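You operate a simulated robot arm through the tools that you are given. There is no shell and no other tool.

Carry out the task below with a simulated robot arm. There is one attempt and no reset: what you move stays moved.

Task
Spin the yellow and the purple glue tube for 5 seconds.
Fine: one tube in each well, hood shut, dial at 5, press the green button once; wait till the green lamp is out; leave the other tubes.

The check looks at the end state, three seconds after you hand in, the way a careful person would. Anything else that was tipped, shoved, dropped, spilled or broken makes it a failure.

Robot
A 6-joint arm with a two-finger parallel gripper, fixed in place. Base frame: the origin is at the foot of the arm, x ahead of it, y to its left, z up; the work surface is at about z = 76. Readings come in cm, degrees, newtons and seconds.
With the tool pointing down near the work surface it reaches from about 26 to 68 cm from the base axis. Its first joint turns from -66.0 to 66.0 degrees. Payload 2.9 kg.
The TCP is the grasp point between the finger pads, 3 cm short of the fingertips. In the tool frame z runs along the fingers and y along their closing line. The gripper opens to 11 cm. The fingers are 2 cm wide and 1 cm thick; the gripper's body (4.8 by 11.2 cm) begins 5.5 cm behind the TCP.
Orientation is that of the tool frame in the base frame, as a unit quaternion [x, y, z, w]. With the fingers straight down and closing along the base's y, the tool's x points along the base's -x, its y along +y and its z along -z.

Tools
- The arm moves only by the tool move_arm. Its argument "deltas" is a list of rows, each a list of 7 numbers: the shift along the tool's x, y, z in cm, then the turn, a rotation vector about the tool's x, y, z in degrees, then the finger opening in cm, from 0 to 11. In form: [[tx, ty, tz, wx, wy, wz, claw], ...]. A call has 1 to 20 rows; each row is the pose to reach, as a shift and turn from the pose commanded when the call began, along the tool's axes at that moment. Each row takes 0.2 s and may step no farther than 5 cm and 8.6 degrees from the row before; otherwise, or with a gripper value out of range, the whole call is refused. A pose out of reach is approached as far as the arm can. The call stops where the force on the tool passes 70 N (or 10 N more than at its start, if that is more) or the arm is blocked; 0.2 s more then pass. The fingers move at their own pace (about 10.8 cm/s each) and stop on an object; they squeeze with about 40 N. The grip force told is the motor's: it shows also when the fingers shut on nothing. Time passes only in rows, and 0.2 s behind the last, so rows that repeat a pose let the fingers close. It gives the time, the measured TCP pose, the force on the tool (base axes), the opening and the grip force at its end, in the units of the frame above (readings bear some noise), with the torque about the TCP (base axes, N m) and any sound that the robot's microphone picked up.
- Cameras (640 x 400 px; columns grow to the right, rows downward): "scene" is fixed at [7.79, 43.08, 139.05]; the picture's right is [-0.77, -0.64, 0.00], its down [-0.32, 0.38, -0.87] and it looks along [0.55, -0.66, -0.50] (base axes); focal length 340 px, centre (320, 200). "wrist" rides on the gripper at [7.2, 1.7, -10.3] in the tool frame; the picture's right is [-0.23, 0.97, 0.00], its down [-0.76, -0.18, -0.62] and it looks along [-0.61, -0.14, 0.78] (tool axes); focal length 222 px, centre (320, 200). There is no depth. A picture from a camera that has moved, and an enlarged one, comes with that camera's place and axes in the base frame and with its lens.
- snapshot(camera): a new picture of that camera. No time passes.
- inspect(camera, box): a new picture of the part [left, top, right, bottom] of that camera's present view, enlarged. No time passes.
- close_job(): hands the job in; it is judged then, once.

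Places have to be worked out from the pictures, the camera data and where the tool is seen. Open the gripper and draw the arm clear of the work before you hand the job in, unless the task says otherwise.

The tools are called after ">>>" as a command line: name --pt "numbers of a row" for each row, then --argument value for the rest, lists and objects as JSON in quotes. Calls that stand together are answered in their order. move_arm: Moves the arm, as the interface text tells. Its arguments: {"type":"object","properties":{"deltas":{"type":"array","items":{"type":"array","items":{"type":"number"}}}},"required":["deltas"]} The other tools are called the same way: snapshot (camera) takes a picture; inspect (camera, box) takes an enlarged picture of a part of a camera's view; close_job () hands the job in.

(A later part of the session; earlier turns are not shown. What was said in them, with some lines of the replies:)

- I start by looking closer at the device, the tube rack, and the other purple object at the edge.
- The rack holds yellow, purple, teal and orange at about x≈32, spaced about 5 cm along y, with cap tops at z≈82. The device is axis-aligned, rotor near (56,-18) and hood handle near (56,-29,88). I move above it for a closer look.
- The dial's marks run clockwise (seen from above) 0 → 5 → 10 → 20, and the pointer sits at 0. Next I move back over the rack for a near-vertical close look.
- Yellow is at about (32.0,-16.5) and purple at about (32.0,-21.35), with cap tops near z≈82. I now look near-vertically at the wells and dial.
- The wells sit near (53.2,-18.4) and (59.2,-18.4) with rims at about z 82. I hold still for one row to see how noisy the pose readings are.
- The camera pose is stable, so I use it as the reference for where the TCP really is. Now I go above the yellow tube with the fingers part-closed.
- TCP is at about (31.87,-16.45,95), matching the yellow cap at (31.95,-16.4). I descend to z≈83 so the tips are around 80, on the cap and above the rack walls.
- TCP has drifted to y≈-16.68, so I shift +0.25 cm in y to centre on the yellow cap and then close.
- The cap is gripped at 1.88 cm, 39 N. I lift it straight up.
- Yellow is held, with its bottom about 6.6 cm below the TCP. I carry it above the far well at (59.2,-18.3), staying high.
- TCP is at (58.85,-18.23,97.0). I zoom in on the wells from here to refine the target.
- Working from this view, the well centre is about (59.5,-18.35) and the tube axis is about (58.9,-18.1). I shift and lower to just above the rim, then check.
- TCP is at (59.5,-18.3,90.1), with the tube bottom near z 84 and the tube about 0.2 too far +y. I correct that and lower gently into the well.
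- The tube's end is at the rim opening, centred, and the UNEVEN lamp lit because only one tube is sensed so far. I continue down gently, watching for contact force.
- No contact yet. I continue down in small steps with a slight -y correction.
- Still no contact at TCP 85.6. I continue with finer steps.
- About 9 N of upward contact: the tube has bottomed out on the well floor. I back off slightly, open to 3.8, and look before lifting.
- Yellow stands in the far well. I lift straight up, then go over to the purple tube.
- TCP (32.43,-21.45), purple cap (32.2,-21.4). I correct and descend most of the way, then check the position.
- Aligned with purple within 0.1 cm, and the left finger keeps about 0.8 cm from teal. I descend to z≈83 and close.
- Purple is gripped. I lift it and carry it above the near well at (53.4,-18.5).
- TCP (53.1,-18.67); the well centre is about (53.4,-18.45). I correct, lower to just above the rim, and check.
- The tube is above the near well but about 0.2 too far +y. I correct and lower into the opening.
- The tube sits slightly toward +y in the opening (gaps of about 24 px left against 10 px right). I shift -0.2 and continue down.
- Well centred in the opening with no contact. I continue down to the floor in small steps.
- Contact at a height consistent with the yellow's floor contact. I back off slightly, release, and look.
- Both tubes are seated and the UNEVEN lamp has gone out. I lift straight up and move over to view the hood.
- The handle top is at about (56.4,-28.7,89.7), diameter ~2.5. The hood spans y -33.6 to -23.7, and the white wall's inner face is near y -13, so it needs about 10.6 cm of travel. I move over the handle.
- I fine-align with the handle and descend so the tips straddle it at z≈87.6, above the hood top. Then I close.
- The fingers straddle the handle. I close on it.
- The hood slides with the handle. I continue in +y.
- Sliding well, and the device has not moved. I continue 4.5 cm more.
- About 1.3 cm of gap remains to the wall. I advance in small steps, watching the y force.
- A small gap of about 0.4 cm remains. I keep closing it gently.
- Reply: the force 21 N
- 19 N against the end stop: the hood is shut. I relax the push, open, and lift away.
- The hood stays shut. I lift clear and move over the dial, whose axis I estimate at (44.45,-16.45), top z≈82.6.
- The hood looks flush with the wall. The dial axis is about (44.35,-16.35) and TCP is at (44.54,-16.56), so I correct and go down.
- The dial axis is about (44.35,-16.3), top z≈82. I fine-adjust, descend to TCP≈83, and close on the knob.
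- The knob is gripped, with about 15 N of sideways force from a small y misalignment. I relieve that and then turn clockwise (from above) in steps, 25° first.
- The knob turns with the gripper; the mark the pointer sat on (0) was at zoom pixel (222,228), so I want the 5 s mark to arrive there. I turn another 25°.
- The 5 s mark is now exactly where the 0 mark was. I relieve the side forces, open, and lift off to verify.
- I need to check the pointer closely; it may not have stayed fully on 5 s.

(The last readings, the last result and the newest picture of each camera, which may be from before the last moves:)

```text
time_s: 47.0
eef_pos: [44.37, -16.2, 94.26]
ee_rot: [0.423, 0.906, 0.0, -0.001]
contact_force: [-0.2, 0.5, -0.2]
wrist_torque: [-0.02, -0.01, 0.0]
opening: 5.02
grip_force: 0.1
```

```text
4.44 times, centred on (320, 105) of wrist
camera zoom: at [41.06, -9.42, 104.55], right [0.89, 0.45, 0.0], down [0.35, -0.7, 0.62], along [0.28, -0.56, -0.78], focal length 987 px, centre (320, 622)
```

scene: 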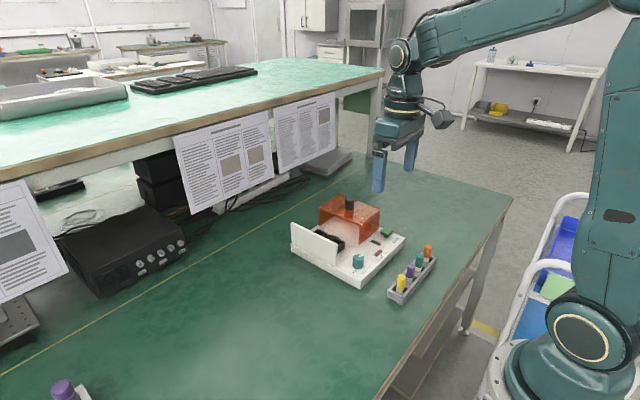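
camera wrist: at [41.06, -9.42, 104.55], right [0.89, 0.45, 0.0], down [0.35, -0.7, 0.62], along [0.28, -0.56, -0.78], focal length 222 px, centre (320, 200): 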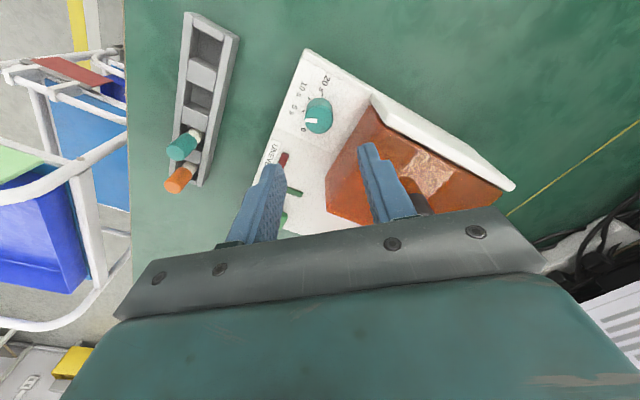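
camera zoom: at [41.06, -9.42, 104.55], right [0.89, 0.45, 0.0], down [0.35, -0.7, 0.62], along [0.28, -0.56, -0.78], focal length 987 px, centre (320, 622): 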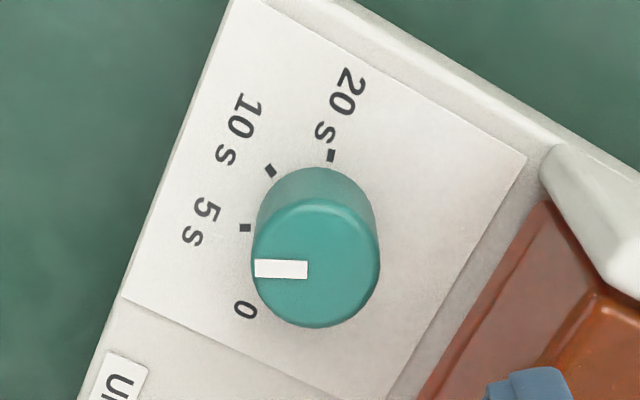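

The pointer direction computes to about 65°, with the 5 s mark at the same offset as the 0 mark had, so the dial is at 5. I rotate the gripper back while closing the fingers.

>>> move_arm --pt "0 0 -1 0 0 -8.4 4" --pt "0 0 -2 0 0 -16.8 3" --pt "0 0 -3 0 0 -25.2 2" --pt "0 0 -3 0 0 -33.6 1" --pt "0 0 -3 0 0 -42 0" --pt "0 0 -3 0 0 -50 0" --pt "0 0 -3 0 0 -50 0"

>>> move_arm --pt "-0.2 -4 0 0 0 0 0" --pt "-0.4 -8 0 0 0 0 0" --pt "-0.7 -12 0 0 0 0 0" --pt "-1 -16 0 0 0 0 0" --pt "-1 -16 0 0 0 0 0"

>>> snapshot --camera "wrist"

>>> inspect --camera "wrist" --box '[240, 60, 440, 220]'

>>> inspect --camera "scene" --box '[340, 190, 420, 260]'

```text
time_s: 48.6
eef_pos: [44.16, -16.4, 97.1]
ee_rot: [-0.001, 1.0, 0.0, 0.0]
contact_force: [-0.1, 0.1, -0.6]
wrist_torque: [0.02, -0.02, -0.01]
opening: 0.0
grip_force: 38.0
```

```text
time_s: 49.8
eef_pos: [45.02, -32.3, 96.98]
ee_rot: [-0.001, 1.0, 0.0, -0.001]
contact_force: [0.5, 0.3, -0.1]
wrist_torque: [0.01, -0.04, 0.02]
opening: 0.0
grip_force: 37.8
```

```text
taken
camera wrist: at [37.9, -30.38, 107.34], right [0.23, 0.97, 0.0], down [0.76, -0.18, 0.62], along [0.61, -0.14, -0.78], focal length 222 px, centre (320, 200)
```

wrist: 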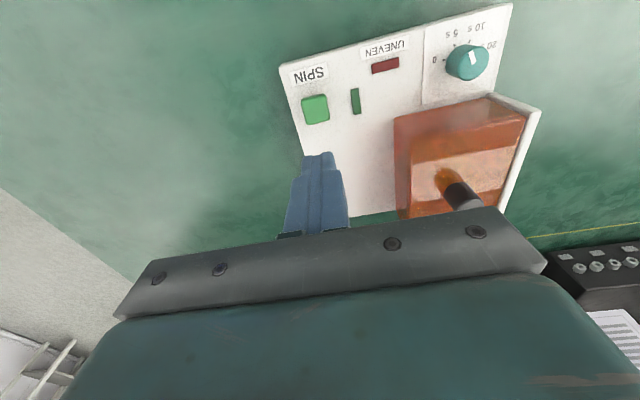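

```text
2.50 times, centred on (340, 140) of wrist
camera zoom: at [37.9, -30.38, 107.34], right [0.23, 0.97, 0.0], down [0.76, -0.18, 0.62], along [0.61, -0.14, -0.78], focal length 555 px, centre (270, 350)
```

zoom: 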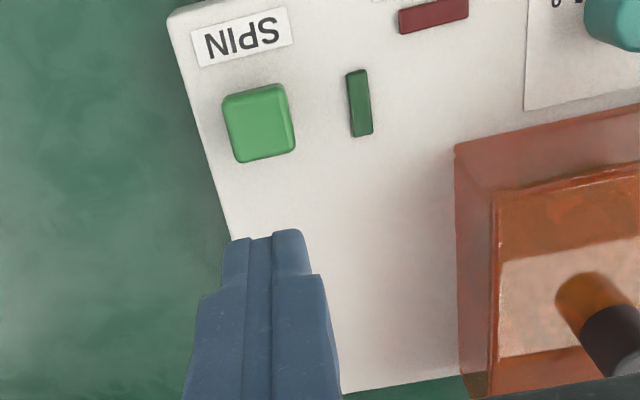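

```text
5.71 times, centred on (380, 225) of scene
camera zoom: at [7.79, 43.08, 139.05], right [-0.77, -0.64, 0.0], down [-0.32, 0.38, -0.87], along [0.55, -0.66, -0.5], focal length 1945 px, centre (-23, 57)
```

zoom: 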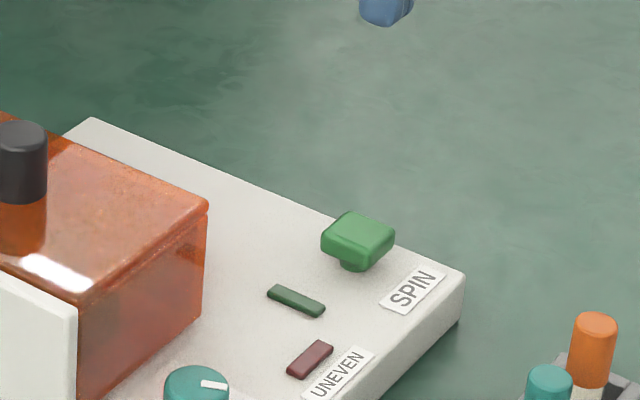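

The button's top centre is about (45.35,-32.65,81). I align and come down to about 0.8 cm above it with closed fingers.

>>> move_arm --pt "-0.2 -0.45 4 0 0 0 0" --pt "-0.2 -0.45 8 0 0 0 0" --pt "-0.2 -0.45 11 0 0 0 0" --pt "-0.2 -0.45 12 0 0 0 0" --pt "-0.2 -0.45 12 0 0 0 0"

>>> snapshot --camera "wrist"

>>> inspect --camera "scene" --box '[340, 190, 420, 260]'

```text
time_s: 51.0
eef_pos: [45.36, -32.65, 84.93]
ee_rot: [0.001, 1.0, 0.0, -0.001]
contact_force: [0.0, 0.0, 0.0]
wrist_torque: [0.01, 0.02, 0.01]
opening: 0.0
grip_force: 37.9
```

```text
taken
camera wrist: at [38.17, -30.82, 95.37], right [0.23, 0.97, 0.0], down [0.76, -0.18, 0.62], along [0.61, -0.14, -0.78], focal length 222 px, centre (320, 200)
```

wrist: 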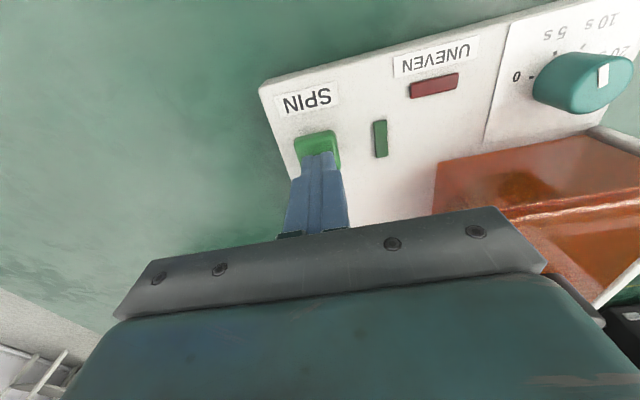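

```text
5.71 times, centred on (380, 225) of scene
camera zoom: at [7.79, 43.08, 139.05], right [-0.77, -0.64, 0.0], down [-0.32, 0.38, -0.87], along [0.55, -0.66, -0.5], focal length 1945 px, centre (-23, 57)
```

zoom: 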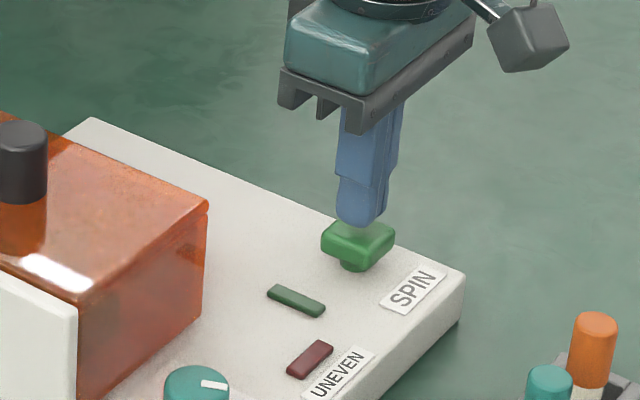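

The closed fingertips are centred just above the button. I press down slowly.

>>> move_arm --pt "0 0 0.4 0 0 0 0" --pt "0 0 0.7 0 0 0 0" --pt "0 0 0.9 0 0 0 0" --pt "0 0 1.1 0 0 0 0"

>>> inspect --camera "scene" --box '[340, 190, 420, 260]'

```text
time_s: 52.0
eef_pos: [45.45, -32.72, 83.92]
ee_rot: [-0.001, 1.0, 0.0, 0.0]
contact_force: [-1.3, 0.3, 2.7]
wrist_torque: [0.03, 0.07, 0.01]
opening: 0.01
grip_force: 37.4
```

```text
5.71 times, centred on (380, 225) of scene
camera zoom: at [7.78, 43.09, 139.05], right [-0.77, -0.64, 0.0], down [-0.32, 0.38, -0.87], along [0.55, -0.66, -0.5], focal length 1945 px, centre (-23, 57)
```

zoom: 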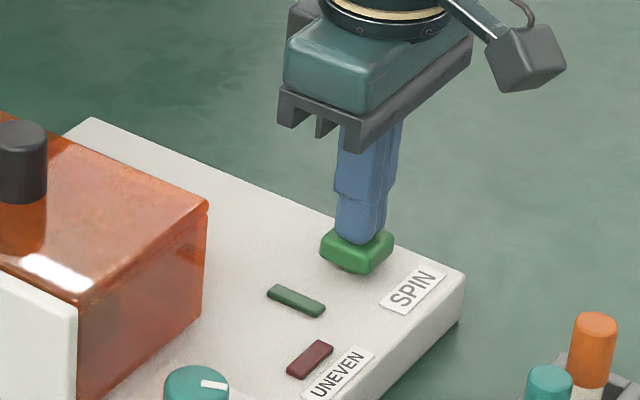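

The button is starting to depress (2.7 N) and the lamp is not lit yet. I press further.

>>> move_arm --pt "0 0 0.15 0 0 0 0" --pt "0 0 0.3 0 0 0 0"

>>> inspect --camera "scene" --box '[340, 190, 420, 260]'

```text
time_s: 52.6
eef_pos: [45.45, -32.65, 83.65]
ee_rot: [-0.001, 1.0, -0.001, 0.001]
contact_force: [2.0, -1.5, 4.6]
wrist_torque: [-0.02, 0.0, 0.01]
opening: 0.01
grip_force: 37.8
heard: click
```

```text
5.71 times, centred on (380, 225) of scene
camera zoom: at [7.79, 43.08, 139.05], right [-0.77, -0.64, 0.0], down [-0.32, 0.38, -0.87], along [0.55, -0.66, -0.5], focal length 1945 px, centre (-23, 57)
```

zoom: 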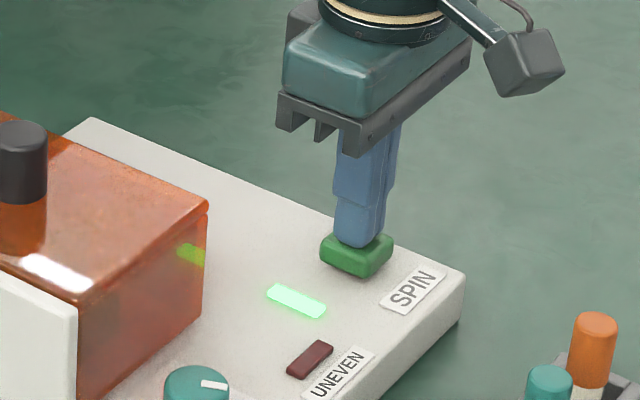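

A click was heard and the green lamp is lit. I lift straight off the button and wait.

>>> move_arm --pt "0 0 -2 0 0 0 0" --pt "0 0 -6 0 0 0 0" --pt "0 0 -10 0 0 0 0" --pt "0 0 -14 0 0 0 0" --pt "0 0 -16 0 0 0 0"

>>> inspect --camera "scene" --box '[280, 170, 450, 310]'

```text
time_s: 53.8
eef_pos: [45.36, -32.71, 99.49]
ee_rot: [0.001, 1.0, -0.001, 0.0]
contact_force: [-0.3, 0.3, -0.1]
wrist_torque: [-0.05, -0.03, -0.01]
opening: 0.01
grip_force: 37.8
```

```text
2.86 times, centred on (365, 240) of scene
camera zoom: at [7.79, 43.09, 139.05], right [-0.77, -0.64, 0.0], down [-0.32, 0.38, -0.87], along [0.55, -0.66, -0.5], focal length 972 px, centre (191, 86)
```

zoom: 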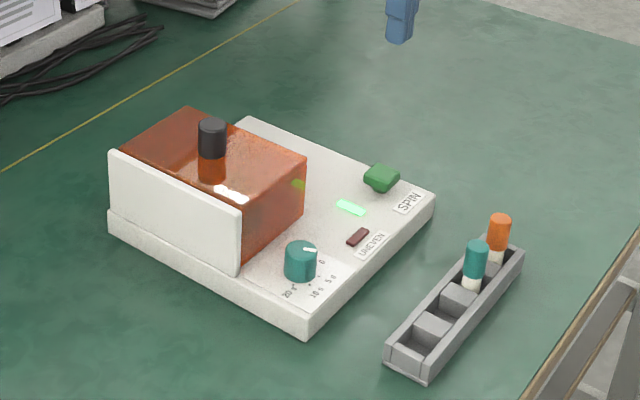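

The lamp is still lit and it is spinning. I stay clear, open the gripper slowly and wait about 3 s.

>>> move_arm --pt "0 0 -2 0 0 0 0" --pt "0 0 -4 0 0 0 2" --pt "0 0 -6 0 0 0 4" --pt "0 0 -6 0 0 0 6" --pt "0 0 -6 0 0 0 6" --pt "0 0 -6 0 0 0 6" --pt "0 0 -6 0 0 0 6" --pt "0 0 -6 0 0 0 6" --pt "0 0 -6 0 0 0 6" --pt "0 0 -6 0 0 0 6" --pt "0 0 -6 0 0 0 6" --pt "0 0 -6 0 0 0 6" --pt "0 0 -6 0 0 0 6" --pt "0 0 -6 0 0 0 6"

>>> inspect --camera "scene" --box '[280, 170, 450, 310]'

```text
time_s: 56.8
eef_pos: [45.44, -32.71, 105.73]
ee_rot: [0.0, 1.0, 0.0, 0.0]
contact_force: [-0.1, 0.1, 0.7]
wrist_torque: [-0.02, 0.02, -0.03]
opening: 6.01
grip_force: 0.0
```

```text
2.86 times, centred on (365, 240) of scene
camera zoom: at [7.79, 43.08, 139.05], right [-0.77, -0.64, 0.0], down [-0.32, 0.38, -0.87], along [0.55, -0.66, -0.5], focal length 972 px, centre (191, 86)
```

zoom: 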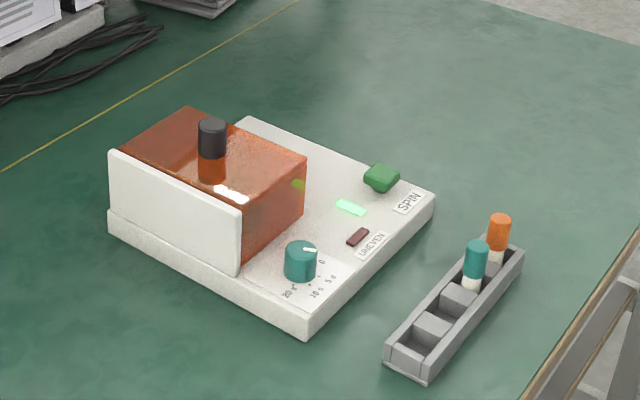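

Still lit about 4.4 s after the click. I wait a little more.

>>> move_arm --pt "0 0 0 0 0 0 8" --pt "0 0 0 0 0 0 9" --pt "0 0 0 0 0 0 9" --pt "0 0 0 0 0 0 9" --pt "0 0 0 0 0 0 9" --pt "0 0 0 0 0 0 9"

>>> inspect --camera "scene" --box '[280, 170, 450, 310]'

>>> snapshot --camera "wrist"

```text
time_s: 58.2
eef_pos: [45.43, -32.79, 105.54]
ee_rot: [0.0, 1.0, 0.0, 0.0]
contact_force: [0.3, 1.4, 0.2]
wrist_torque: [0.01, 0.01, 0.0]
opening: 9.01
grip_force: 0.0
```

```text
2.86 times, centred on (365, 240) of scene
camera zoom: at [7.79, 43.08, 139.05], right [-0.77, -0.64, 0.0], down [-0.32, 0.38, -0.87], along [0.55, -0.66, -0.5], focal length 972 px, centre (191, 86)
```

zoom: 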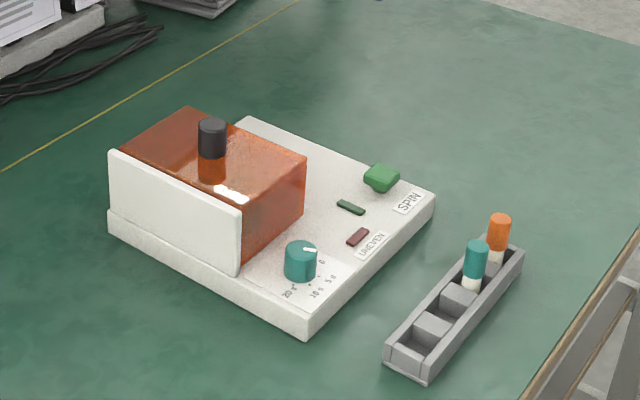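

```text
taken
camera wrist: at [38.24, -30.89, 115.96], right [0.23, 0.97, 0.0], down [0.76, -0.18, 0.62], along [0.61, -0.14, -0.78], focal length 222 px, centre (320, 200)
```

wrist: 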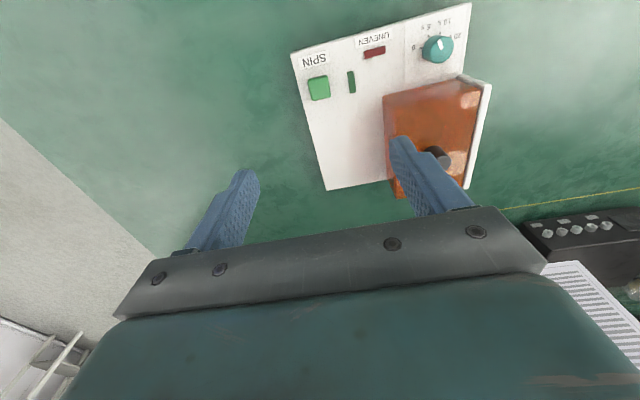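

The green lamp went out on time (5 s) and UNEVEN is off. I take a last check of the dial pointer, the hood, and the rest.

>>> inspect --camera "wrist" --box '[400, 0, 480, 75]'

>>> inspect --camera "scene" --box '[300, 190, 390, 280]'

>>> snapshot --camera "scene"

```text
5.33 times, centred on (440, 38) of wrist
camera zoom: at [38.24, -30.89, 115.96], right [0.23, 0.97, 0.0], down [0.76, -0.18, 0.62], along [0.61, -0.14, -0.78], focal length 1185 px, centre (-320, 1067)
```

zoom: 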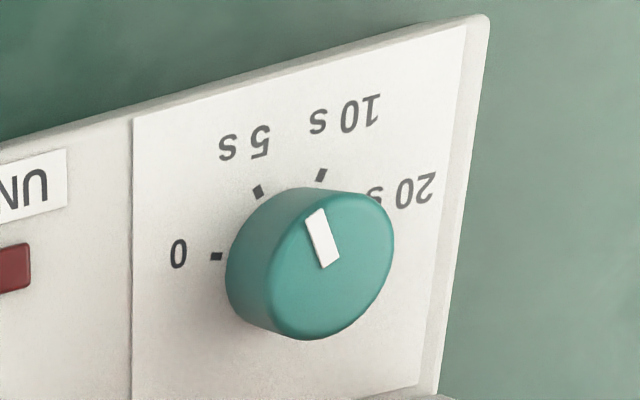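

```text
4.44 times, centred on (345, 235) of scene
camera zoom: at [7.79, 43.08, 139.05], right [-0.77, -0.64, 0.0], down [-0.32, 0.38, -0.87], along [0.55, -0.66, -0.5], focal length 1513 px, centre (209, 44)
```

zoom: 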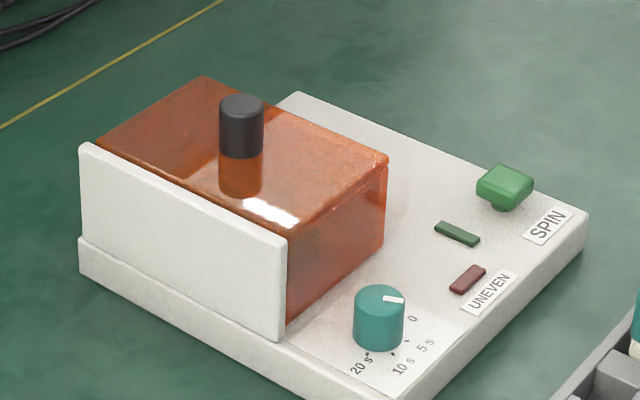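

```text
taken
```

scene: 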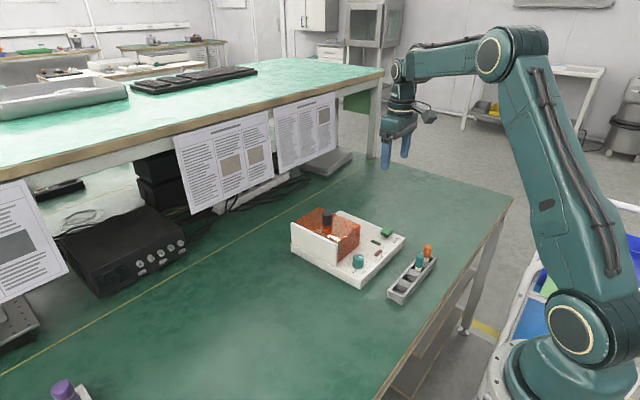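

The pointer direction (about 65–68°) sits on the 5 s mark, and the lamp ran for about 5 s. The hood is shut, the other tubes are untouched, and the gripper is open well above everything, so I hand in.

>>> close_job

```text
The job is handed in.
```

The yellow and purple glue tubes have had their 5-second spin, and I handed the job in; I have not seen the check's result.

- **Tubes:** yellow is in the far well and purple in the near one. The UNEVEN lamp went out once both were seated and stayed out in every check after that.
- **Hood:** I slid it along until it hit its end stop at the white wall, and it stayed there when I let go.
- **Dial:** the pointer is on the 5 s mark.
- **Spin:** I pressed the green button once and heard one click. The green lamp lit, was still on at about 4 s and was out by about 6 s.

The teal and orange tubes are still in the rack, and the device did not shift. The arm is open and about 20 cm clear above the device.
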